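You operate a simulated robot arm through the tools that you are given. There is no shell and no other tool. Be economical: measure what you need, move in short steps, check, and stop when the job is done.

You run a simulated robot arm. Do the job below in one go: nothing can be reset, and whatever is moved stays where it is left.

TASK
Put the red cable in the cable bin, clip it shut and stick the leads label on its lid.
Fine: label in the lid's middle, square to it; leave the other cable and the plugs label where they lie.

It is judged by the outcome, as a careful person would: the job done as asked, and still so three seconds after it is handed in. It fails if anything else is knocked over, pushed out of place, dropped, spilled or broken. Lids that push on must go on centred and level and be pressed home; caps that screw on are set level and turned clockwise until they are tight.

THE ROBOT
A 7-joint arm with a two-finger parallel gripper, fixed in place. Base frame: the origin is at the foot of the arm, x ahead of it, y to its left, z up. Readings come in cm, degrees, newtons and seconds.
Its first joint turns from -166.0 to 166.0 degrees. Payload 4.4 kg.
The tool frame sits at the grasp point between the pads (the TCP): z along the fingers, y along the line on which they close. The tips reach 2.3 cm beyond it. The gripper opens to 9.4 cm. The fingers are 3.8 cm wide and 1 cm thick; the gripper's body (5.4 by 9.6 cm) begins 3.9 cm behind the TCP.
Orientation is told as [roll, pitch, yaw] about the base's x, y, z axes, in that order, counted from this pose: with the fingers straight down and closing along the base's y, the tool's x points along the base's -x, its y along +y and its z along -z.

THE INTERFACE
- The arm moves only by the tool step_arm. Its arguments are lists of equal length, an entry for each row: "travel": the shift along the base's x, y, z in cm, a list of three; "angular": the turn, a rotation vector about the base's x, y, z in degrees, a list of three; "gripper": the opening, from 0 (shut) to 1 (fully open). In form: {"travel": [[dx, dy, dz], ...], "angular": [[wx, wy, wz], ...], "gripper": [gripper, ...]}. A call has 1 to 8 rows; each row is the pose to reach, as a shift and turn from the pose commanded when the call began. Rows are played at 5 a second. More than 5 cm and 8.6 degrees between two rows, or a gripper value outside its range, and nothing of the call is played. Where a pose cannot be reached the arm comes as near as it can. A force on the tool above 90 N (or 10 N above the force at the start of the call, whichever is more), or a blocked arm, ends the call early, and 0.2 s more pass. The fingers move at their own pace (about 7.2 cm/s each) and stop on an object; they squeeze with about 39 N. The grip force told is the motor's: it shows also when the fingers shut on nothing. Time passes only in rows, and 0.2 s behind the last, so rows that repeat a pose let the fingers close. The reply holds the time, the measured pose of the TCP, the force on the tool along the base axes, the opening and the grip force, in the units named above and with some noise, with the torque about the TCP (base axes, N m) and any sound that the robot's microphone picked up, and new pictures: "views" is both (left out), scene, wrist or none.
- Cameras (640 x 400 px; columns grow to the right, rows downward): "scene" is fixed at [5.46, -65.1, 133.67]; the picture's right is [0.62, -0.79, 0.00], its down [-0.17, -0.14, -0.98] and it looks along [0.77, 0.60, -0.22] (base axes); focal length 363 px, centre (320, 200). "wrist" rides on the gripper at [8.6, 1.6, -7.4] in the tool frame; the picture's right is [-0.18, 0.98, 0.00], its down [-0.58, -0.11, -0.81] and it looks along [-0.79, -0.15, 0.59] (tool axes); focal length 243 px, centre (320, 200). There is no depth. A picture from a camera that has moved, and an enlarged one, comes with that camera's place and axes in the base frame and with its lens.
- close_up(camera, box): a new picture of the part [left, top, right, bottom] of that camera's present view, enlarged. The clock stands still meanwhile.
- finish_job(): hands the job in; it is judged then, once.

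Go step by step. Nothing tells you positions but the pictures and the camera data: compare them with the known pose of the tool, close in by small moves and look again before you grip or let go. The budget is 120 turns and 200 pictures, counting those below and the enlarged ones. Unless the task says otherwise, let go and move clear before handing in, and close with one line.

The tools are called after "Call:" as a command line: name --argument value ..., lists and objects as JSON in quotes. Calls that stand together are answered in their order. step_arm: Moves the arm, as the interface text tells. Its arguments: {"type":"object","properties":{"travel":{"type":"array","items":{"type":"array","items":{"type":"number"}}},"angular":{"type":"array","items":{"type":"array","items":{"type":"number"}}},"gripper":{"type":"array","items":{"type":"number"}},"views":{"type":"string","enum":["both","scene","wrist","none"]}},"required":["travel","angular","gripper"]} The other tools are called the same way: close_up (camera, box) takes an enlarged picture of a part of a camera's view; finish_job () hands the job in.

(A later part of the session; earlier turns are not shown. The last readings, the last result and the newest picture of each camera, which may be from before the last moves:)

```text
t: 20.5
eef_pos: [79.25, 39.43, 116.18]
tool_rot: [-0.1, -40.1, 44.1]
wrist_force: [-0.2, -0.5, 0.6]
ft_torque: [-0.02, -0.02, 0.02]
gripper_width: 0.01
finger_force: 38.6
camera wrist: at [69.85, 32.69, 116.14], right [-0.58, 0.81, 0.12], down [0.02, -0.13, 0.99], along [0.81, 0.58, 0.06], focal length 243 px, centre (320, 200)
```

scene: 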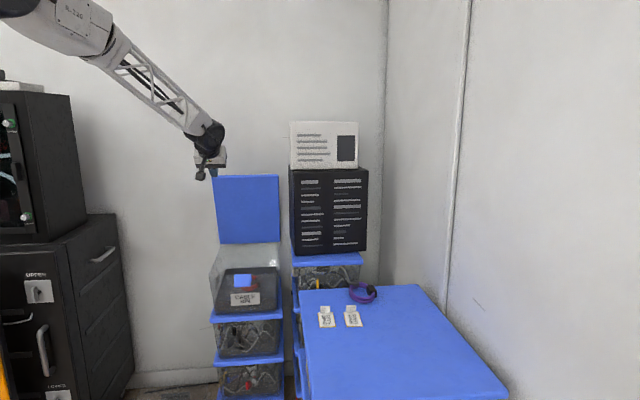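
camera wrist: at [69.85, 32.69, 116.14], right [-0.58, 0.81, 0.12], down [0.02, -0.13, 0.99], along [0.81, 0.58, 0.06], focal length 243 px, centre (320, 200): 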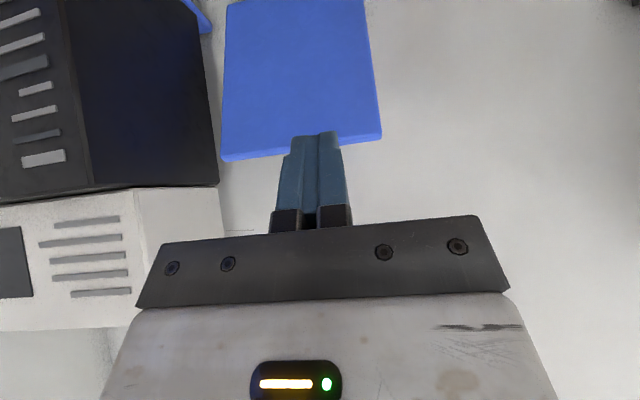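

The lid's top edge runs about (95, 63.6)–(113.4, 44.2) at z ≈ 110, leaning slightly forward over the hinge. I'll reach over its middle from above, to hook behind it.

Call:
step_arm --travel '[[4, 2.2, 0.5], [8, 4.4, 1], [12, 6.7, 1.5], [16, 9, 2], [20, 11.3, 3], [24, 13.5, 4]]' --angular '[[0, 0, 0], [0, 0, 0], [0, 0, 0], [0, 0, 0], [0, 0, 0], [0, 0, 0]]' --gripper '[0, 0, 0, 0, 0, 0]'

Call:
close_up --camera "scene" --box '[190, 120, 310, 260]'

```text
t: 21.9
eef_pos: [103.16, 52.9, 120.27]
tool_rot: [-0.1, -40.0, 44.1]
wrist_force: [0.3, -1.1, 0.7]
ft_torque: [0.0, 0.02, 0.01]
gripper_width: 0.02
finger_force: 38.7
camera wrist: at [93.84, 46.12, 120.28], right [-0.58, 0.81, 0.12], down [0.02, -0.13, 0.99], along [0.81, 0.58, 0.06], focal length 243 px, centre (320, 200)
```

scene: 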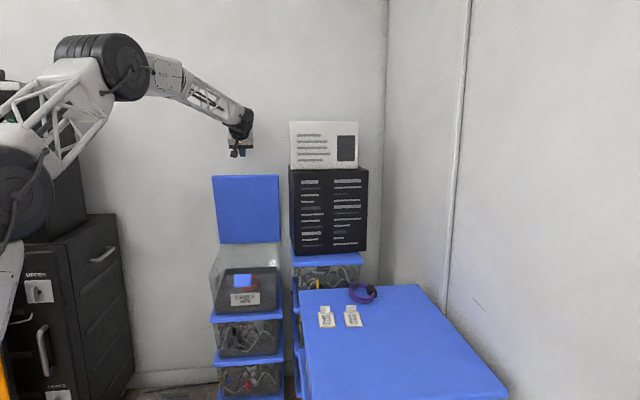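
wrist: 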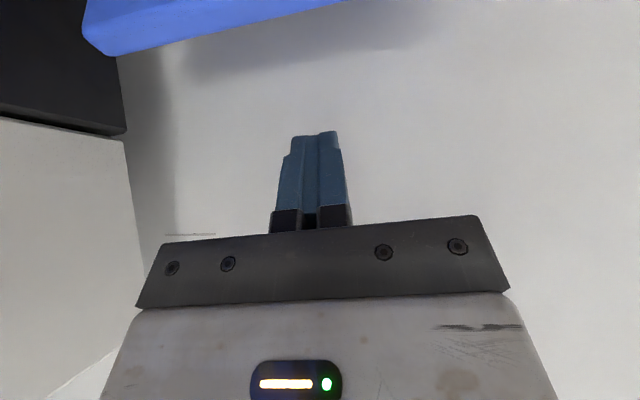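

```text
2.86 times, centred on (250, 190) of scene
camera zoom: at [5.46, -65.1, 133.67], right [0.62, -0.79, 0.0], down [-0.17, -0.14, -0.98], along [0.77, 0.6, -0.22], focal length 1037 px, centre (520, 229)
```

zoom: 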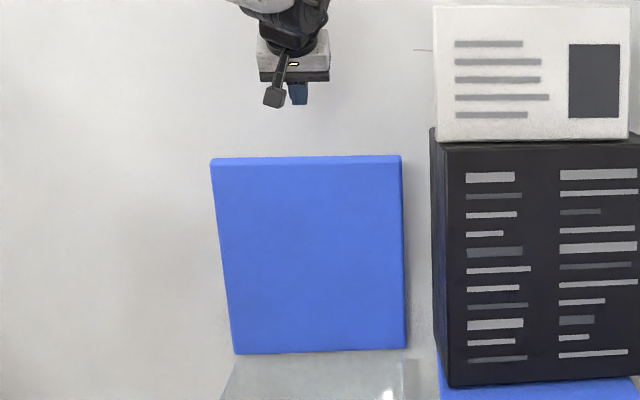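

Call:
step_arm --travel '[[2.7, 1.8, -0.5], [5.4, 3.6, -1], [5.4, 3.6, -5], [5.4, 3.6, -8.5]]' --angular '[[0, 0, 0], [0, 0, 0], [0, 0, 0], [0, 0, 0]]' --gripper '[0, 0, 0, 0]'

Call:
close_up --camera "scene" --box '[190, 120, 310, 260]'

```text
t: 22.9
eef_pos: [108.74, 56.57, 111.77]
tool_rot: [0.0, -39.9, 43.9]
wrist_force: [0.1, 0.6, 0.5]
ft_torque: [-0.01, 0.03, 0.01]
gripper_width: 0.02
finger_force: 38.6
camera wrist: at [99.22, 49.87, 111.73], right [-0.58, 0.81, 0.12], down [0.02, -0.13, 0.99], along [0.81, 0.58, 0.06], focal length 243 px, centre (320, 200)
```

scene: 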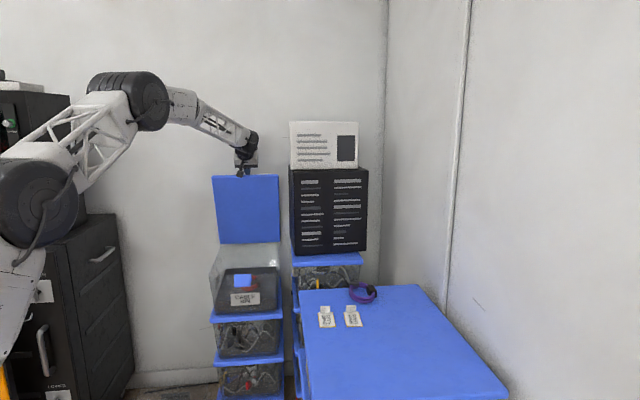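
wrist: 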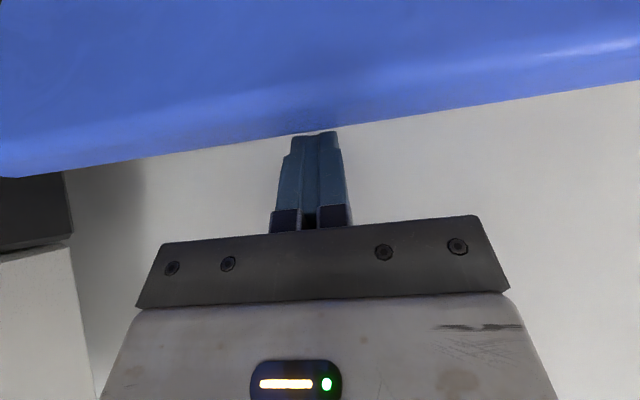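

```text
2.86 times, centred on (250, 190) of scene
camera zoom: at [5.46, -65.1, 133.67], right [0.62, -0.79, 0.0], down [-0.17, -0.14, -0.98], along [0.77, 0.6, -0.22], focal length 1037 px, centre (520, 229)
```

zoom: 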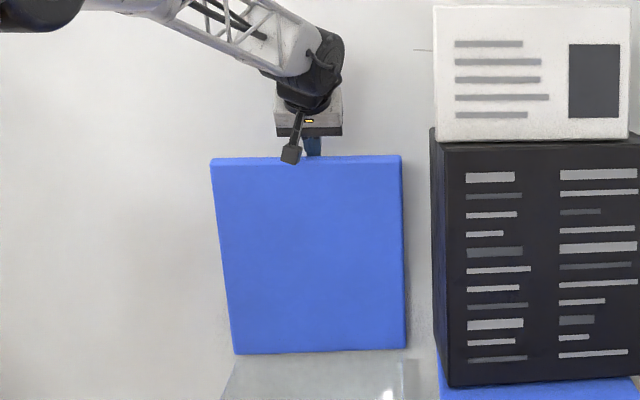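

The fingertips are behind the lid. Lower a bit more and pull gently forward.

Call:
step_arm --travel '[[0, 0, -1.5], [-1.4, -1.4, -1.5], [-2.9, -2.8, -1.8], [-4.3, -4.1, -2.2]]' --angular '[[0, 0, 0], [0, 0, 0], [0, 0, 0], [0, 0, 0]]' --gripper '[0, 0, 0, 0]'

Call:
close_up --camera "scene" --box '[190, 120, 310, 260]'

```text
t: 23.9
eef_pos: [104.24, 52.34, 109.56]
tool_rot: [0.0, -39.9, 44.0]
wrist_force: [-0.2, 0.0, 0.7]
ft_torque: [0.0, 0.03, 0.0]
gripper_width: 0.0
finger_force: 39.4
camera wrist: at [94.85, 45.65, 109.45], right [-0.58, 0.81, 0.12], down [0.02, -0.13, 0.99], along [0.81, 0.58, 0.06], focal length 243 px, centre (320, 200)
```

scene: 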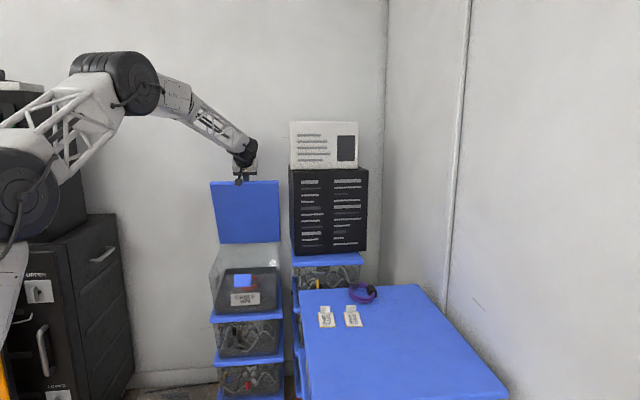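
wrist: 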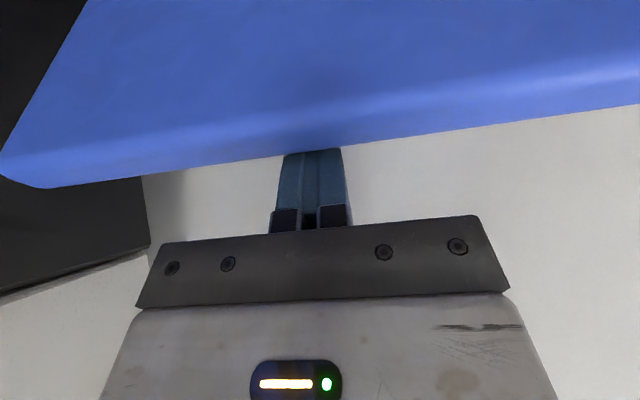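

```text
2.86 times, centred on (250, 190) of scene
camera zoom: at [5.46, -65.1, 133.67], right [0.62, -0.79, 0.0], down [-0.17, -0.14, -0.98], along [0.77, 0.6, -0.22], focal length 1037 px, centre (520, 229)
```

zoom: 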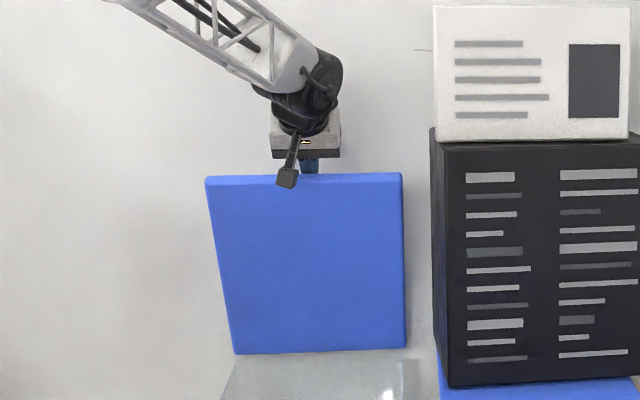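

The lid rotates with the pull and stays put. I'll continue along the arc.

Call:
step_arm --travel '[[-1.5, -1.5, -1], [-3.1, -3, -2.2], [-4.5, -4.4, -3.5], [-6, -5.7, -4.9], [-8.1, -7.7, -7.4]]' --angular '[[0, 0, 0], [0, 0, 0], [0, 0, 0], [0, 0, 0], [0, 0, 0]]' --gripper '[0, 0, 0, 0, 0]'

Call:
close_up --camera "scene" --box '[190, 120, 310, 260]'

```text
t: 25.1
eef_pos: [96.2, 44.64, 102.0]
tool_rot: [-0.1, -40.0, 44.0]
wrist_force: [0.4, 0.5, 0.3]
ft_torque: [-0.04, 0.03, 0.0]
gripper_width: 0.0
finger_force: 39.1
camera wrist: at [86.85, 37.98, 102.03], right [-0.58, 0.81, 0.12], down [0.02, -0.13, 0.99], along [0.81, 0.58, 0.06], focal length 243 px, centre (320, 200)
```

scene: 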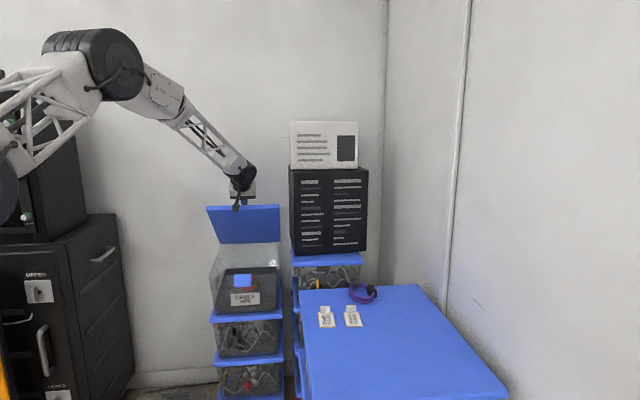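
wrist: 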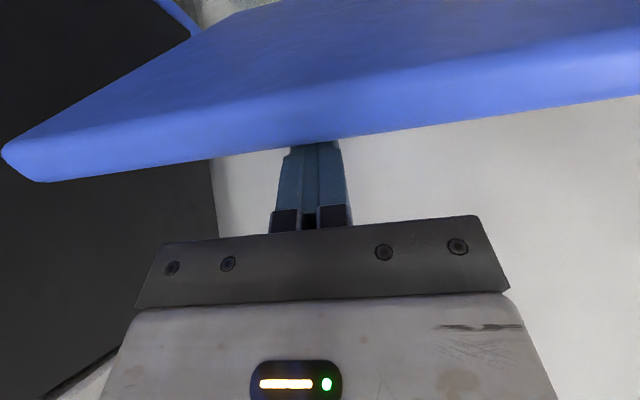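

```text
2.86 times, centred on (250, 190) of scene
camera zoom: at [5.46, -65.1, 133.67], right [0.62, -0.79, 0.0], down [-0.17, -0.14, -0.98], along [0.77, 0.6, -0.22], focal length 1037 px, centre (520, 229)
```

zoom: 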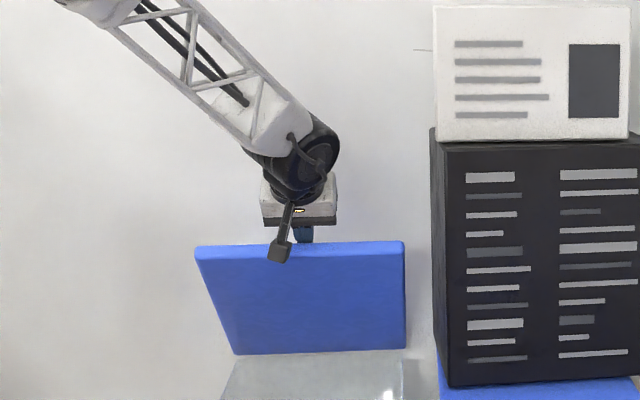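

Call:
step_arm --travel '[[-1.3, -1.2, -2.1], [-2.5, -2.4, -4.2], [-3.5, -3.4, -6.6], [-4.5, -4.3, -9], [-5.2, -5, -11.5], [-5.8, -5.6, -14.1]]' --angular '[[0, 0, 0], [0, 0, 0], [0, 0, 0], [0, 0, 0], [0, 0, 0], [0, 0, 0]]' --gripper '[0, 0, 0, 0, 0, 0]'

Call:
close_up --camera "scene" --box '[190, 180, 310, 320]'

```text
t: 26.5
eef_pos: [90.36, 39.04, 88.02]
tool_rot: [-0.2, -40.0, 44.1]
wrist_force: [0.4, -0.4, 1.5]
ft_torque: [-0.01, 0.01, -0.03]
gripper_width: 0.01
finger_force: 39.0
camera wrist: at [81.01, 32.34, 87.91], right [-0.58, 0.81, 0.12], down [0.02, -0.13, 0.99], along [0.81, 0.58, 0.06], focal length 243 px, centre (320, 200)
```

scene: 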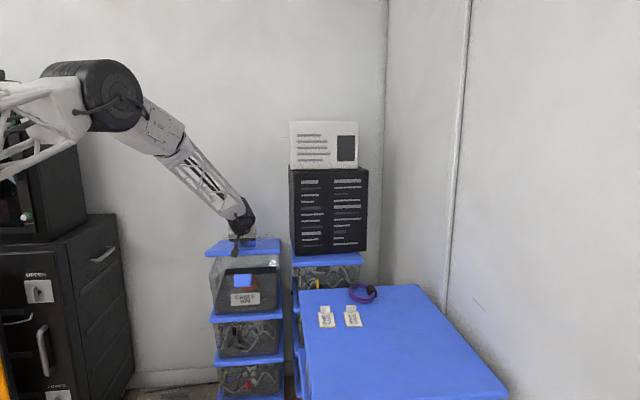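
wrist: 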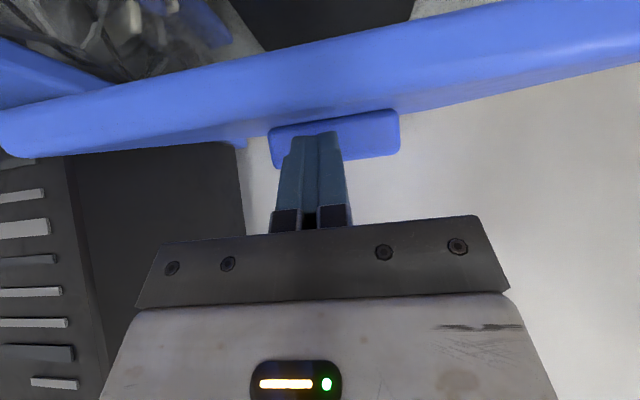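

```text
2.86 times, centred on (250, 250) of scene
camera zoom: at [5.46, -65.1, 133.67], right [0.62, -0.79, 0.0], down [-0.17, -0.14, -0.98], along [0.77, 0.6, -0.22], focal length 1037 px, centre (520, 57)
```

zoom: 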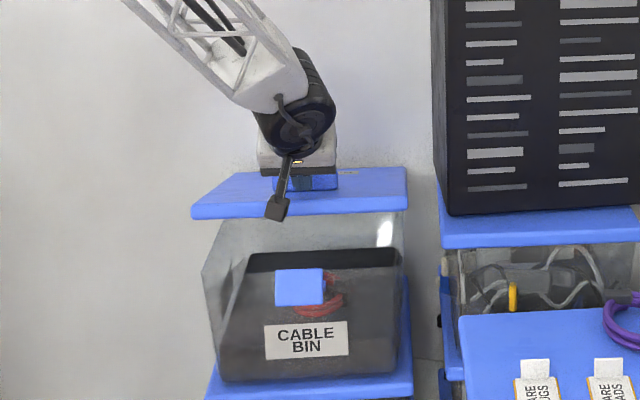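

Lid is about 15° from closed. Continue pressing it down slowly.

Call:
step_arm --travel '[[-0.4, -0.4, -1.8], [-0.6, -0.6, -3.6], [-0.6, -0.6, -4.6], [-0.6, -0.6, -5.6], [-0.6, -0.6, -6.6]]' --angular '[[0, 0, 0], [0, 0, 0], [0, 0, 0], [0, 0, 0], [0, 0, 0]]' --gripper '[0, 0, 0, 0, 0]'

Call:
close_up --camera "scene" --box '[190, 210, 310, 320]'

```text
t: 27.7
eef_pos: [89.78, 38.46, 81.36]
tool_rot: [-0.1, -40.0, 44.0]
wrist_force: [0.1, -0.4, -0.4]
ft_torque: [0.0, -0.02, 0.0]
gripper_width: 0.01
finger_force: 38.8
camera wrist: at [80.46, 31.74, 81.32], right [-0.58, 0.81, 0.12], down [0.02, -0.13, 0.99], along [0.81, 0.58, 0.06], focal length 243 px, centre (320, 200)
```

scene: 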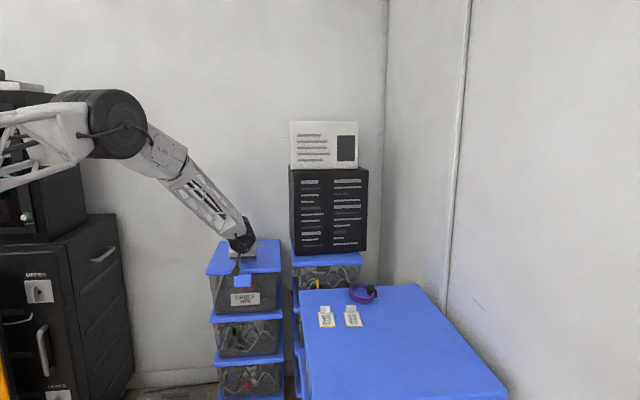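
wrist: 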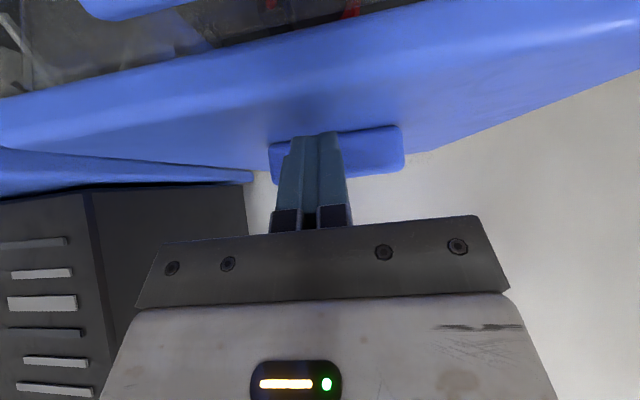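

```text
3.64 times, centred on (250, 265) of scene
camera zoom: at [5.46, -65.1, 133.67], right [0.62, -0.79, 0.0], down [-0.17, -0.14, -0.98], along [0.77, 0.6, -0.22], focal length 1320 px, centre (574, -36)
```

zoom: 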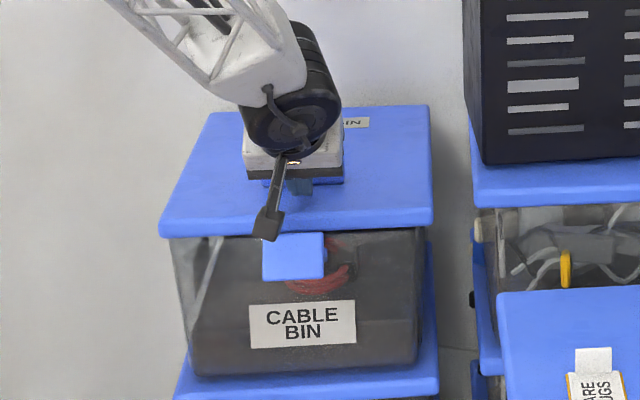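

Call:
step_arm --travel '[[0, 0, -0.7], [0, 0, -1.4], [0, 0, -2.1], [0, 0, -2.8]]' --angular '[[0, 0, 0], [0, 0, 0], [0, 0, 0], [0, 0, 0]]' --gripper '[0, 0, 0, 0]'

Call:
close_up --camera "scene" --box '[190, 210, 310, 320]'

```text
t: 28.5
eef_pos: [90.38, 38.69, 80.83]
tool_rot: [-0.6, -40.8, 44.3]
wrist_force: [5.2, 1.6, 14.6]
ft_torque: [0.07, -0.15, -0.12]
gripper_width: 0.0
finger_force: 38.2
stopped in row 3: the force on the tool passed its limit at 95 N (the readings are from after the stop); the commanded pose is now the measured one
camera wrist: at [80.98, 31.93, 80.63], right [-0.58, 0.8, 0.11], down [0.01, -0.13, 0.99], along [0.81, 0.58, 0.07], focal length 243 px, centre (320, 200)
```

scene: 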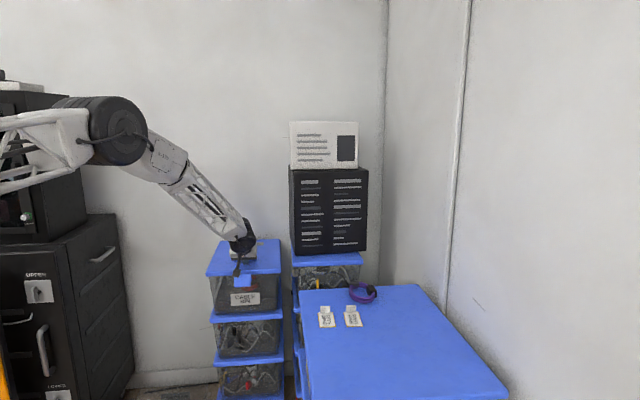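
wrist: 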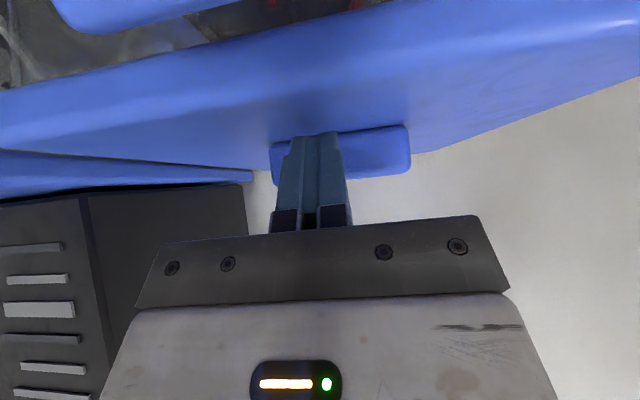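

```text
3.64 times, centred on (250, 265) of scene
camera zoom: at [5.46, -65.1, 133.67], right [0.62, -0.79, 0.0], down [-0.17, -0.14, -0.98], along [0.77, 0.6, -0.22], focal length 1320 px, centre (574, -36)
```

zoom: 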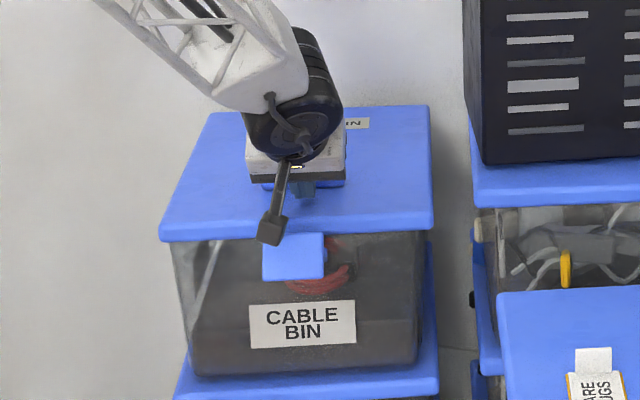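

The lid is down on the rim. I'll back off and inspect the lid and the latch.

Call:
step_arm --travel '[[0, 0, 3], [-2, -2, 6], [-5, -5, 8], [-8, -8, 10], [-11, -11, 11], [-14, -14, 12]]' --angular '[[0, 0, 0], [0, 0, 0], [-5, 5, 0], [-10, 10, 0], [-15, 15, 0], [-20, 20, 0]]' --gripper '[0, 0, 0, 0, 0, 0]'

Call:
close_up --camera "scene" --box '[190, 230, 290, 310]'

Call:
close_up --camera "wrist" --box '[200, 0, 480, 220]'

```text
t: 29.9
eef_pos: [76.28, 24.52, 92.52]
tool_rot: [-0.8, -12.1, 44.4]
wrist_force: [0.7, 0.4, 0.1]
ft_torque: [-0.02, -0.03, 0.01]
gripper_width: 0.01
finger_force: 39.3
camera wrist: at [67.78, 18.73, 97.77], right [-0.56, 0.83, 0.03], down [0.35, 0.21, 0.91], along [0.75, 0.52, -0.41], focal length 243 px, centre (320, 200)
```

scene: 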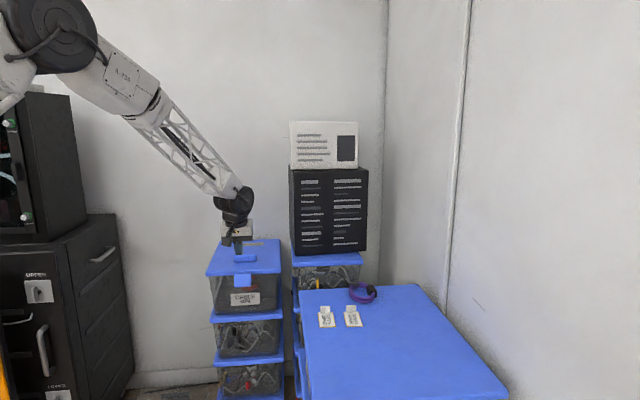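
wrist: 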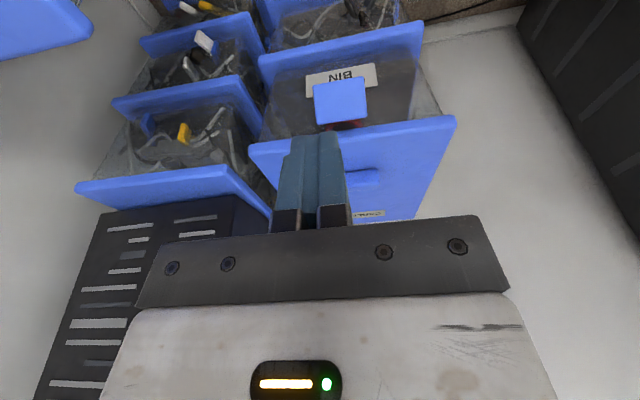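

```text
5.00 times, centred on (240, 270) of scene
camera zoom: at [5.46, -65.1, 133.67], right [0.62, -0.79, 0.0], down [-0.17, -0.14, -0.98], along [0.77, 0.6, -0.22], focal length 1815 px, centre (720, -150)
```

zoom: 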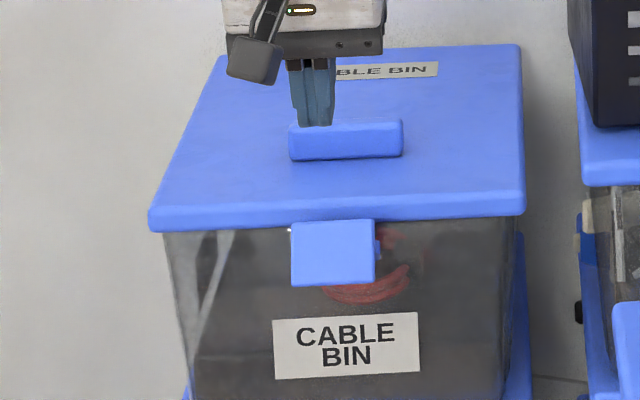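

```text
1.82 times, centred on (340, 110) of wrist
camera zoom: at [67.78, 18.73, 97.77], right [-0.56, 0.83, 0.03], down [0.35, 0.21, 0.91], along [0.75, 0.52, -0.41], focal length 441 px, centre (284, 364)
```

zoom: 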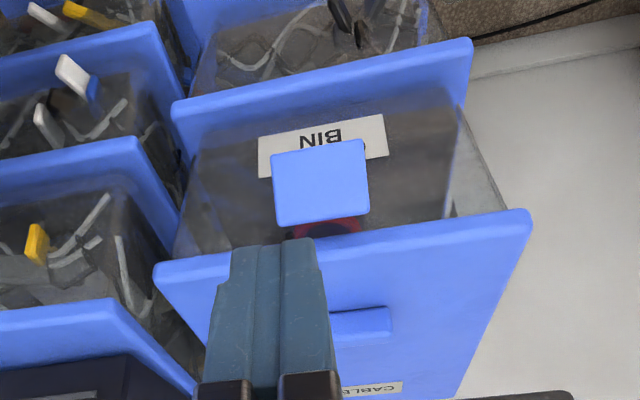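

The lid is closed on the rim; it has a raised bar on top and a front latch flap sticking out. I need a side view of the latch, so I'll swing the wrist camera round to its left side.

Call:
step_arm --travel '[[-1, 2, 0.5], [-2, 4, 1], [-3, 6.5, 1.5], [-4, 9, 1.5], [-4, 11.5, 1.5], [-3, 14, 1.5], [-2, 15, 0], [-1, 16, -1]]' --angular '[[0, 0, -8.5], [0, 0, -17], [0, 0, -25.5], [0, 0, -34], [0, 0, -42.5], [0, 0, -51], [0, 0, -59.5], [0, 0, -68]]' --gripper '[0, 0, 0, 0, 0, 0, 0, 0]' --views "scene"

```text
t: 31.7
eef_pos: [75.26, 40.72, 91.52]
tool_rot: [-0.8, -12.2, -23.7]
wrist_force: [-0.7, -0.3, -0.9]
ft_torque: [-0.02, 0.01, -0.01]
gripper_width: 0.0
finger_force: 39.1
```

scene: 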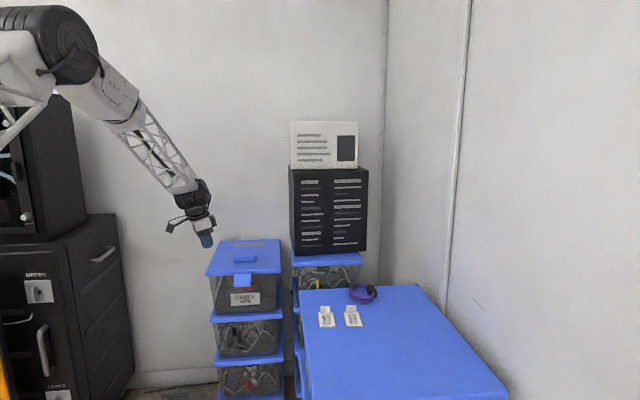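

Call:
step_arm --travel '[[0, 0, -1.5], [0, 0, -3], [0, 0, -5], [-1, 0, -7], [-1, 0, -8]]' --angular '[[0, 0, -6], [0, 0, -12], [-4.2, -5.8, -12], [-8.4, -11.6, -12], [-12.7, -17.5, -12]]' --gripper '[0, 0, 0, 0, 0]'

Call:
close_up --camera "wrist" --box '[180, 0, 500, 200]'

Call:
close_up --camera "scene" --box '[190, 230, 290, 310]'

```text
t: 32.9
eef_pos: [74.28, 40.62, 83.55]
tool_rot: [-3.5, -33.7, -34.6]
wrist_force: [0.1, -0.9, 0.5]
ft_torque: [-0.02, 0.03, 0.0]
gripper_width: 0.0
finger_force: 39.1
camera wrist: at [66.11, 48.73, 84.61], right [0.71, 0.7, 0.05], down [-0.01, -0.07, 1.0], along [0.7, -0.71, -0.04], focal length 243 px, centre (320, 200)
```

scene: 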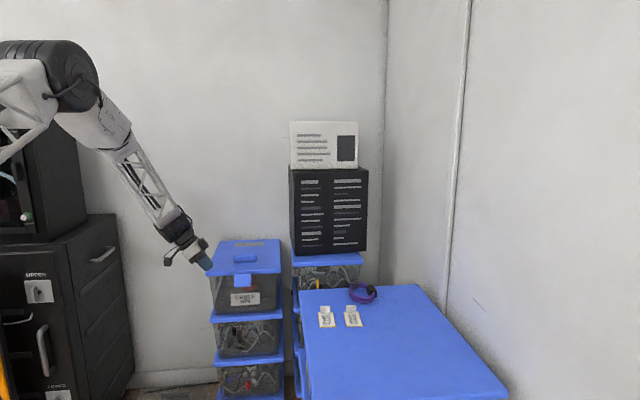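
wrist: 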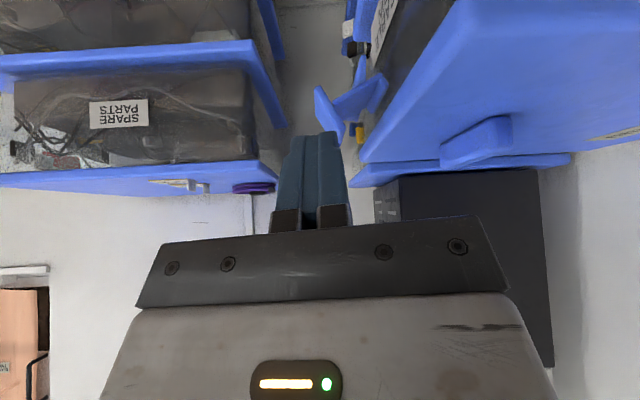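

```text
2.00 times, centred on (340, 100) of wrist
camera zoom: at [66.11, 48.73, 84.61], right [0.71, 0.7, 0.05], down [-0.01, -0.07, 1.0], along [0.7, -0.71, -0.04], focal length 485 px, centre (280, 400)
```

zoom: 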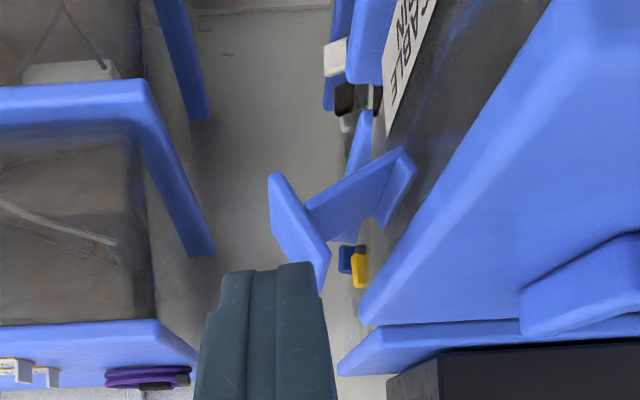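

```text
5.00 times, centred on (240, 270) of scene
camera zoom: at [5.46, -65.1, 133.67], right [0.62, -0.79, 0.0], down [-0.17, -0.14, -0.98], along [0.77, 0.6, -0.22], focal length 1815 px, centre (720, -150)
```

zoom: 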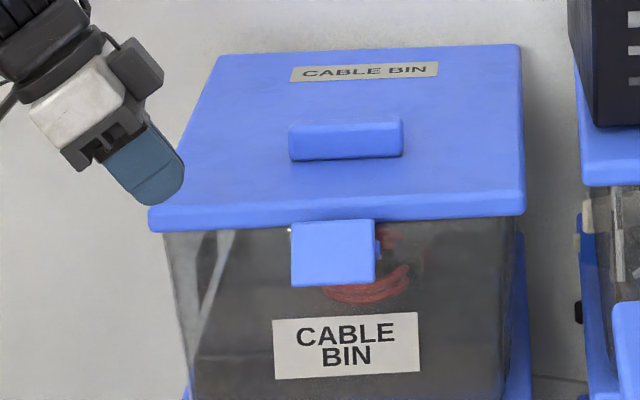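

The latch is a hinged clip: an arm pivoted at the bin's front (n ≈ -1.5, z ≈ 74) carrying a plate that must swing up and over the lid's front edge. I'll turn the tool back to point down, in front of the latch.

Call:
step_arm --travel '[[-1, -1, 3], [-2, -2, 6], [-2, -4, 9], [-1, -6, 10], [0, -8, 10], [1, -10, 10], [1, -12, 10], [0, -14, 10]]' --angular '[[0, 0, 8.5], [0, 0, 17], [0, 0, 25.5], [0, 0, 34], [0, 0, 42.5], [0, 0, 51], [0, 0, 59.5], [0, 0, 68]]' --gripper '[0, 0, 0, 0, 0, 0, 0, 0]' --views "none"

Call:
step_arm --travel '[[0, 0, 0], [0, 0, 0]]' --angular '[[0, 0, 5.3], [0, 0, 10.6]]' --gripper '[0, 0]' --views "none"

Call:
step_arm --travel '[[0, 0, 0], [0, 0, 0], [0, 0, 0], [0, 0, 0]]' --angular '[[-5.2, 6.7, 0], [-10.4, 13.3, 0], [-15.7, 20, 0], [-20.9, 26.7, 0]]' --gripper '[0, 0, 0, 0]'

```text
t: 34.7
eef_pos: [74.33, 26.19, 93.49]
tool_rot: [-0.2, -33.4, 25.4]
wrist_force: [0.5, 2.0, -1.3]
ft_torque: [-0.04, -0.04, -0.03]
gripper_width: 0.01
finger_force: 38.9
```

```text
t: 35.3
eef_pos: [74.31, 26.59, 93.58]
tool_rot: [-3.7, -33.8, 44.1]
wrist_force: [0.2, -0.4, 0.4]
ft_torque: [0.05, -0.02, -0.02]
gripper_width: 0.0
finger_force: 39.2
```

```text
t: 36.3
eef_pos: [74.28, 26.69, 93.61]
tool_rot: [-0.3, 0.3, 43.0]
wrist_force: [-0.5, -0.2, 0.5]
ft_torque: [-0.03, 0.01, -0.01]
gripper_width: 0.0
finger_force: 38.7
camera wrist: at [66.77, 21.97, 100.89], right [-0.54, 0.84, -0.01], down [0.5, 0.32, 0.81], along [0.68, 0.43, -0.59], focal length 243 px, centre (320, 200)
```

scene: 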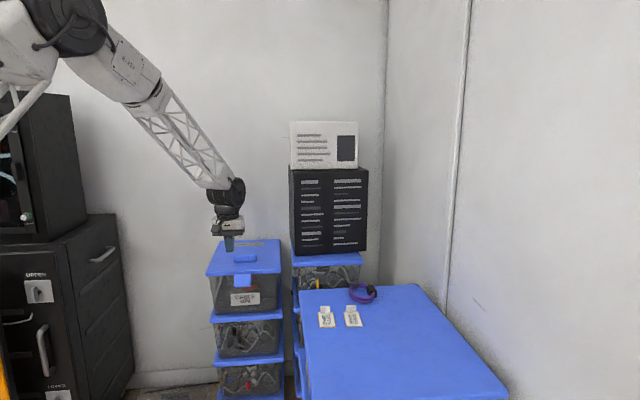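
wrist: 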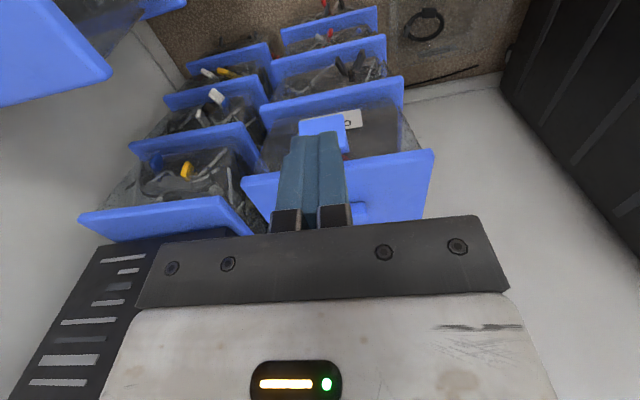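

Call:
step_arm --travel '[[1.5, 0.5, -4.5], [3, 1, -9], [4.9, 1.4, -13.6]]' --angular '[[0, 0, 0], [0, 0, 0.5], [0, 0, 1]]' --gripper '[0, 0, 0]'

Call:
close_up --camera "scene" --box '[190, 230, 290, 310]'

Call:
close_up --camera "wrist" --box '[220, 30, 440, 230]'

```text
t: 37.1
eef_pos: [79.19, 28.04, 79.98]
tool_rot: [-0.3, 0.0, 44.1]
wrist_force: [-0.4, -0.5, 0.1]
ft_torque: [0.02, 0.0, 0.01]
gripper_width: 0.01
finger_force: 39.0
camera wrist: at [71.8, 23.17, 87.25], right [-0.55, 0.83, 0.0], down [0.49, 0.33, 0.81], along [0.68, 0.44, -0.59], focal length 243 px, centre (320, 200)
```

scene: 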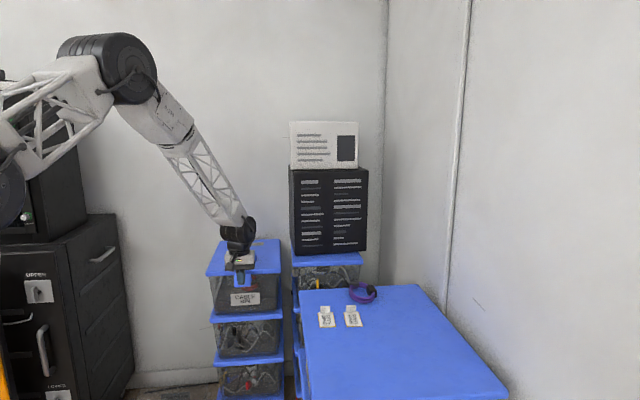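
wrist: 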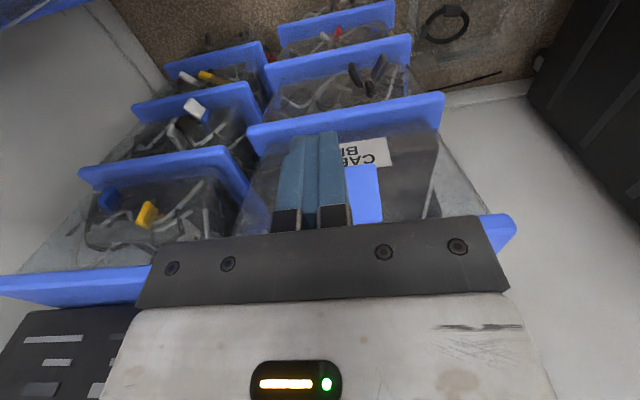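

```text
5.00 times, centred on (240, 270) of scene
camera zoom: at [5.46, -65.1, 133.67], right [0.62, -0.79, 0.0], down [-0.17, -0.14, -0.98], along [0.77, 0.6, -0.22], focal length 1815 px, centre (720, -150)
```

zoom: 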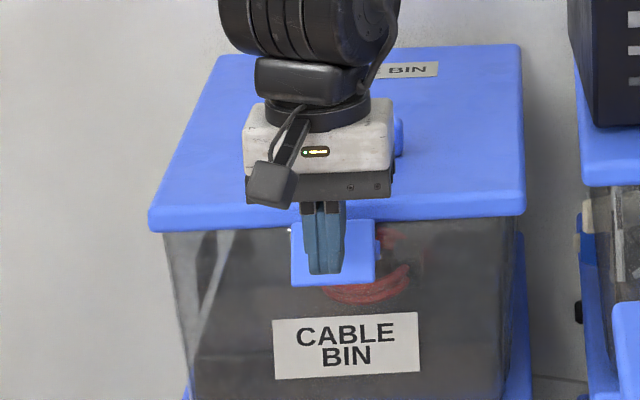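

```text
2.00 times, centred on (330, 130) of wrist
camera zoom: at [71.8, 23.17, 87.25], right [-0.55, 0.83, 0.0], down [0.49, 0.33, 0.81], along [0.68, 0.44, -0.59], focal length 485 px, centre (300, 340)
```

zoom: 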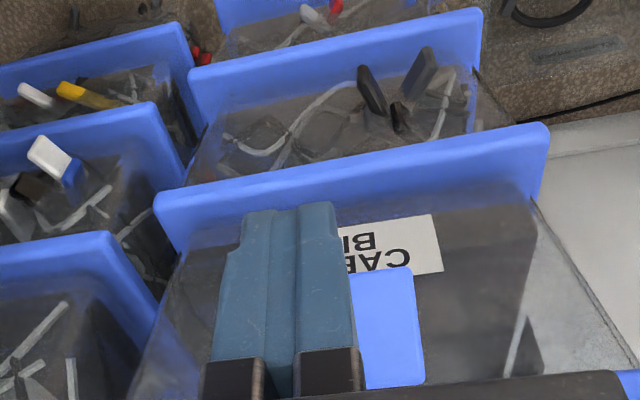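

Fingers are lined up with the latch plate. Pushing it inwards and up along its arc.

Call:
step_arm --travel '[[1.6, 1.6, 0], [3.2, 3.1, 0], [4, 3.8, 0.5], [4.9, 4.7, 1.2]]' --angular '[[0, 0, 0], [0, 0, 0], [0, 0, 0], [0, 0, 0]]' --gripper '[0, 0, 0, 0]' --views "wrist"

Call:
close_up --camera "scene" --box '[190, 230, 290, 310]'

```text
t: 38.1
eef_pos: [83.95, 32.65, 81.22]
tool_rot: [-0.2, 0.0, 44.0]
wrist_force: [-1.2, -2.1, 4.2]
ft_torque: [0.06, -0.07, 0.0]
gripper_width: 0.01
finger_force: 39.6
camera wrist: at [76.62, 27.91, 88.46], right [-0.55, 0.83, 0.0], down [0.49, 0.33, 0.81], along [0.67, 0.44, -0.59], focal length 243 px, centre (320, 200)
```

wrist: 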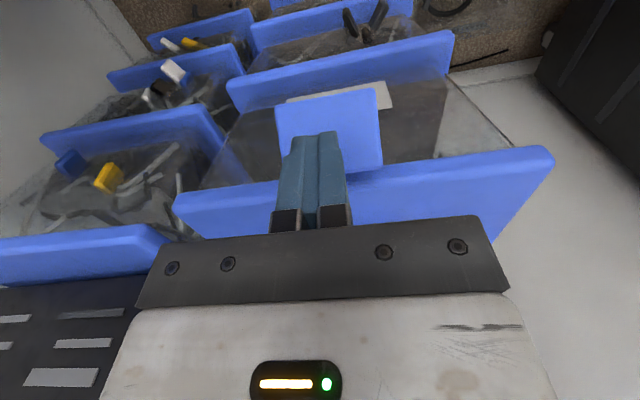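

```text
5.00 times, centred on (240, 270) of scene
camera zoom: at [5.46, -65.1, 133.67], right [0.62, -0.79, 0.0], down [-0.17, -0.14, -0.98], along [0.77, 0.6, -0.22], focal length 1815 px, centre (720, -150)
```

zoom: 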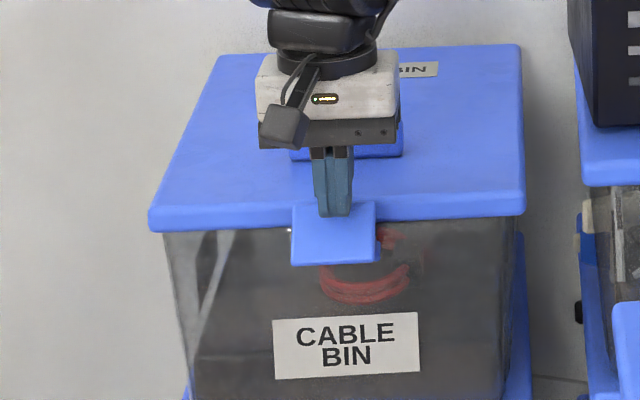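

The latch swings up as planned. Continuing over the top.

Call:
step_arm --travel '[[0.6, 0.55, 0.2], [1.1, 1.0, 0.3], [1.7, 1.6, 0.2], [2.3, 2.2, 0]]' --angular '[[0, 0, 0], [0, 0, 0], [0, 0, 0], [0, 0, 0]]' --gripper '[0, 0, 0, 0]' --views "wrist"

Call:
close_up --camera "scene" --box '[190, 230, 290, 310]'

```text
t: 39.1
eef_pos: [86.47, 35.14, 81.42]
tool_rot: [-0.3, -0.2, 44.0]
wrist_force: [-0.8, 10.5, 40.4]
ft_torque: [0.78, -0.54, 0.14]
gripper_width: 0.0
finger_force: 38.7
camera wrist: at [79.03, 30.24, 88.72], right [-0.55, 0.83, -0.01], down [0.49, 0.33, 0.81], along [0.68, 0.44, -0.59], focal length 243 px, centre (320, 200)
```

wrist: 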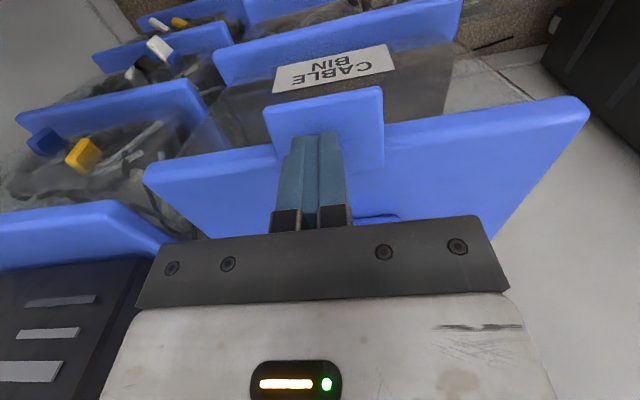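

```text
5.00 times, centred on (240, 270) of scene
camera zoom: at [5.46, -65.1, 133.67], right [0.62, -0.79, 0.0], down [-0.17, -0.14, -0.98], along [0.77, 0.6, -0.22], focal length 1815 px, centre (720, -150)
```

zoom: 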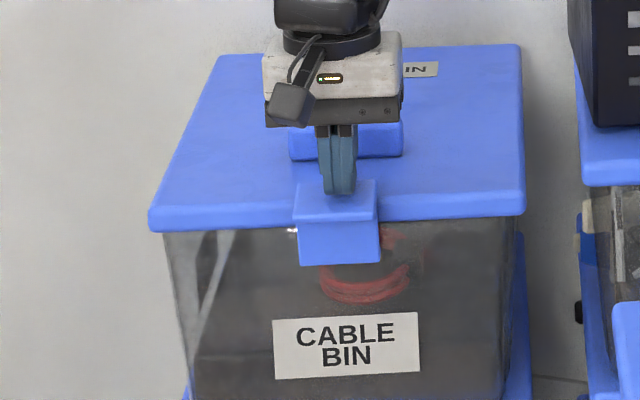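

The clip is now hooked over the lid edge, with 40 N under the fingers. Pressing it home.

Call:
step_arm --travel '[[0.2, 0.2, -0.3], [0.3, 0.3, -0.6], [0.3, 0.3, -0.9], [0.3, 0.3, -1.2]]' --angular '[[0, 0, 0], [0, 0, 0], [0, 0, 0], [0, 0, 0]]' --gripper '[0, 0, 0, 0]' --views "none"

Call:
close_up --camera "scene" --box '[190, 230, 290, 310]'

```text
t: 39.8
eef_pos: [87.11, 35.46, 81.23]
tool_rot: [-0.5, -0.7, 44.0]
wrist_force: [1.4, 2.0, 5.1]
ft_torque: [0.17, -0.02, 0.01]
gripper_width: 0.0
finger_force: 39.0
stopped in row 3: the force on the tool passed its limit at 95 N (the readings are from after the stop); the commanded pose is now the measured one
```

```text
5.00 times, centred on (240, 270) of scene
camera zoom: at [5.46, -65.1, 133.67], right [0.62, -0.79, 0.0], down [-0.17, -0.14, -0.98], along [0.77, 0.6, -0.22], focal length 1815 px, centre (720, -150)
```

zoom: 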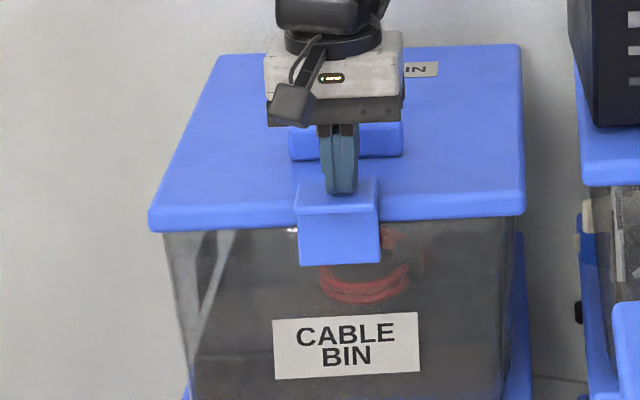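

Call:
step_arm --travel '[[0, 0, 2], [-2, -2, 5], [-5, -5, 7], [-8, -8, 9], [-11, -11, 11]]' --angular '[[0, 0, 0], [0, 0, 0], [0, 0, 0], [0, 0, 0], [0, 0, 0]]' --gripper '[0, 0, 0, 0, 0]' --views "none"

Call:
close_up --camera "scene" --box '[200, 230, 290, 290]'

Call:
close_up --camera "wrist" --box '[200, 30, 440, 230]'

```text
t: 41.0
eef_pos: [75.85, 24.28, 92.18]
tool_rot: [-0.3, -0.5, 44.1]
wrist_force: [-0.6, -1.0, -0.1]
ft_torque: [0.02, 0.0, 0.01]
gripper_width: 0.0
finger_force: 39.0
```

```text
6.67 times, centred on (245, 260) of scene
camera zoom: at [5.46, -65.1, 133.67], right [0.62, -0.79, 0.0], down [-0.17, -0.14, -0.98], along [0.77, 0.6, -0.22], focal length 2420 px, centre (820, -200)
```

zoom: 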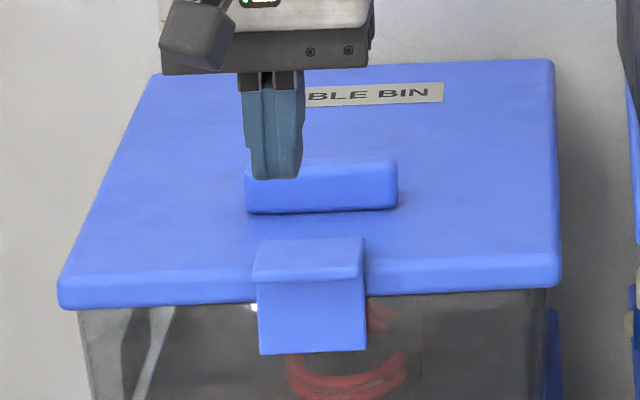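

```text
2.00 times, centred on (320, 130) of wrist
camera zoom: at [68.33, 19.51, 99.31], right [-0.55, 0.83, -0.01], down [0.48, 0.33, 0.81], along [0.68, 0.44, -0.58], focal length 485 px, centre (320, 340)
```

zoom: 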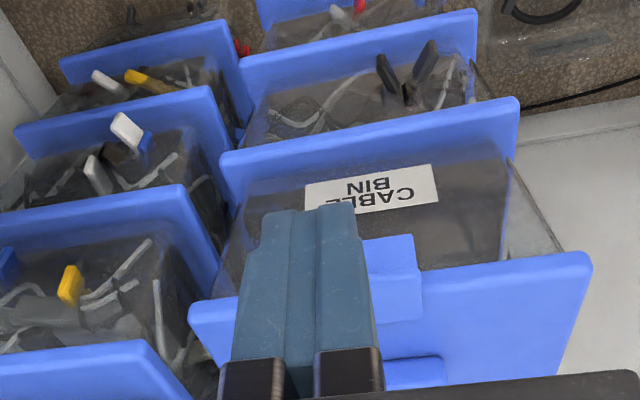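

The clip stays shut over the lid edge. From the corner measurements the lid's middle is ≈ (100.4, 47.7, 78) with its axes at 44°. Now to the leads label on the table.

Call:
step_arm --travel '[[0, -4.5, 0.5], [0, -9, 1], [0.5, -13.5, 1], [1, -18, 1], [1.5, -22.5, 1], [2, -27, 1], [2.5, -31.5, 1], [3, -36, 1]]' --angular '[[0, 0, 0], [0, 0, 0], [0, 0, 0], [0, 0, 0], [0, 0, 0], [0, 0, 0], [0, 0, 0], [0, 0, 0]]' --gripper '[0.3, 0.6, 1, 1, 1, 1, 1, 1]' --views "none"

Call:
step_arm --travel '[[1, -4, 0]]' --angular '[[0, 0, 0]]' --gripper '[1]'

Call:
close_up --camera "wrist" --box '[220, 20, 460, 220]'

Call:
close_up --camera "scene" --box '[310, 290, 380, 335]'

```text
t: 42.8
eef_pos: [79.02, -11.48, 93.11]
tool_rot: [-0.5, -0.5, 44.0]
wrist_force: [0.7, 0.0, 0.2]
ft_torque: [0.0, 0.03, -0.01]
gripper_width: 9.39
finger_force: 0.1
```

```text
t: 43.2
eef_pos: [80.13, -15.58, 93.24]
tool_rot: [-0.4, -0.6, 44.0]
wrist_force: [-1.1, 0.2, 0.1]
ft_torque: [-0.01, -0.01, -0.01]
gripper_width: 9.4
finger_force: 0.1
camera wrist: at [72.58, -20.38, 100.4], right [-0.55, 0.83, -0.01], down [0.48, 0.32, 0.81], along [0.68, 0.44, -0.58], focal length 243 px, centre (320, 200)
```

scene: 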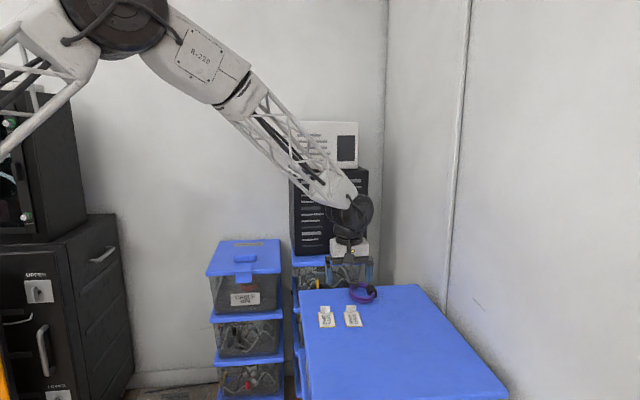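
wrist: 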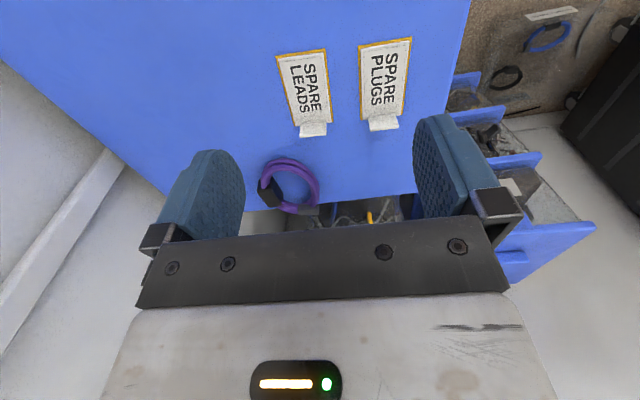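

```text
2.00 times, centred on (340, 120) of wrist
camera zoom: at [72.58, -20.38, 100.4], right [-0.55, 0.83, -0.01], down [0.48, 0.32, 0.81], along [0.68, 0.44, -0.58], focal length 485 px, centre (280, 360)
```

zoom: 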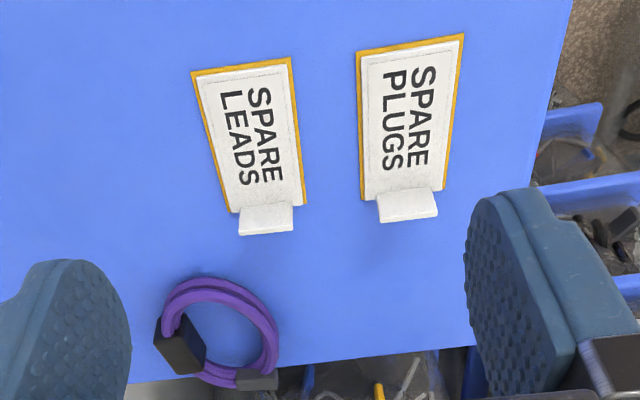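

```text
8.89 times, centred on (345, 312) of scene
camera zoom: at [5.46, -65.1, 133.67], right [0.62, -0.79, 0.0], down [-0.17, -0.14, -0.98], along [0.77, 0.6, -0.22], focal length 3227 px, centre (98, -800)
```

zoom: 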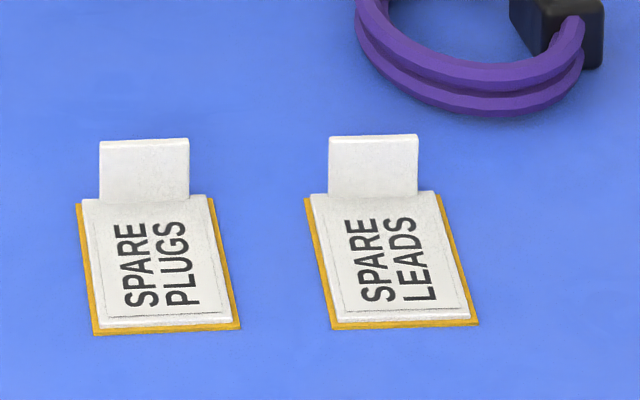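

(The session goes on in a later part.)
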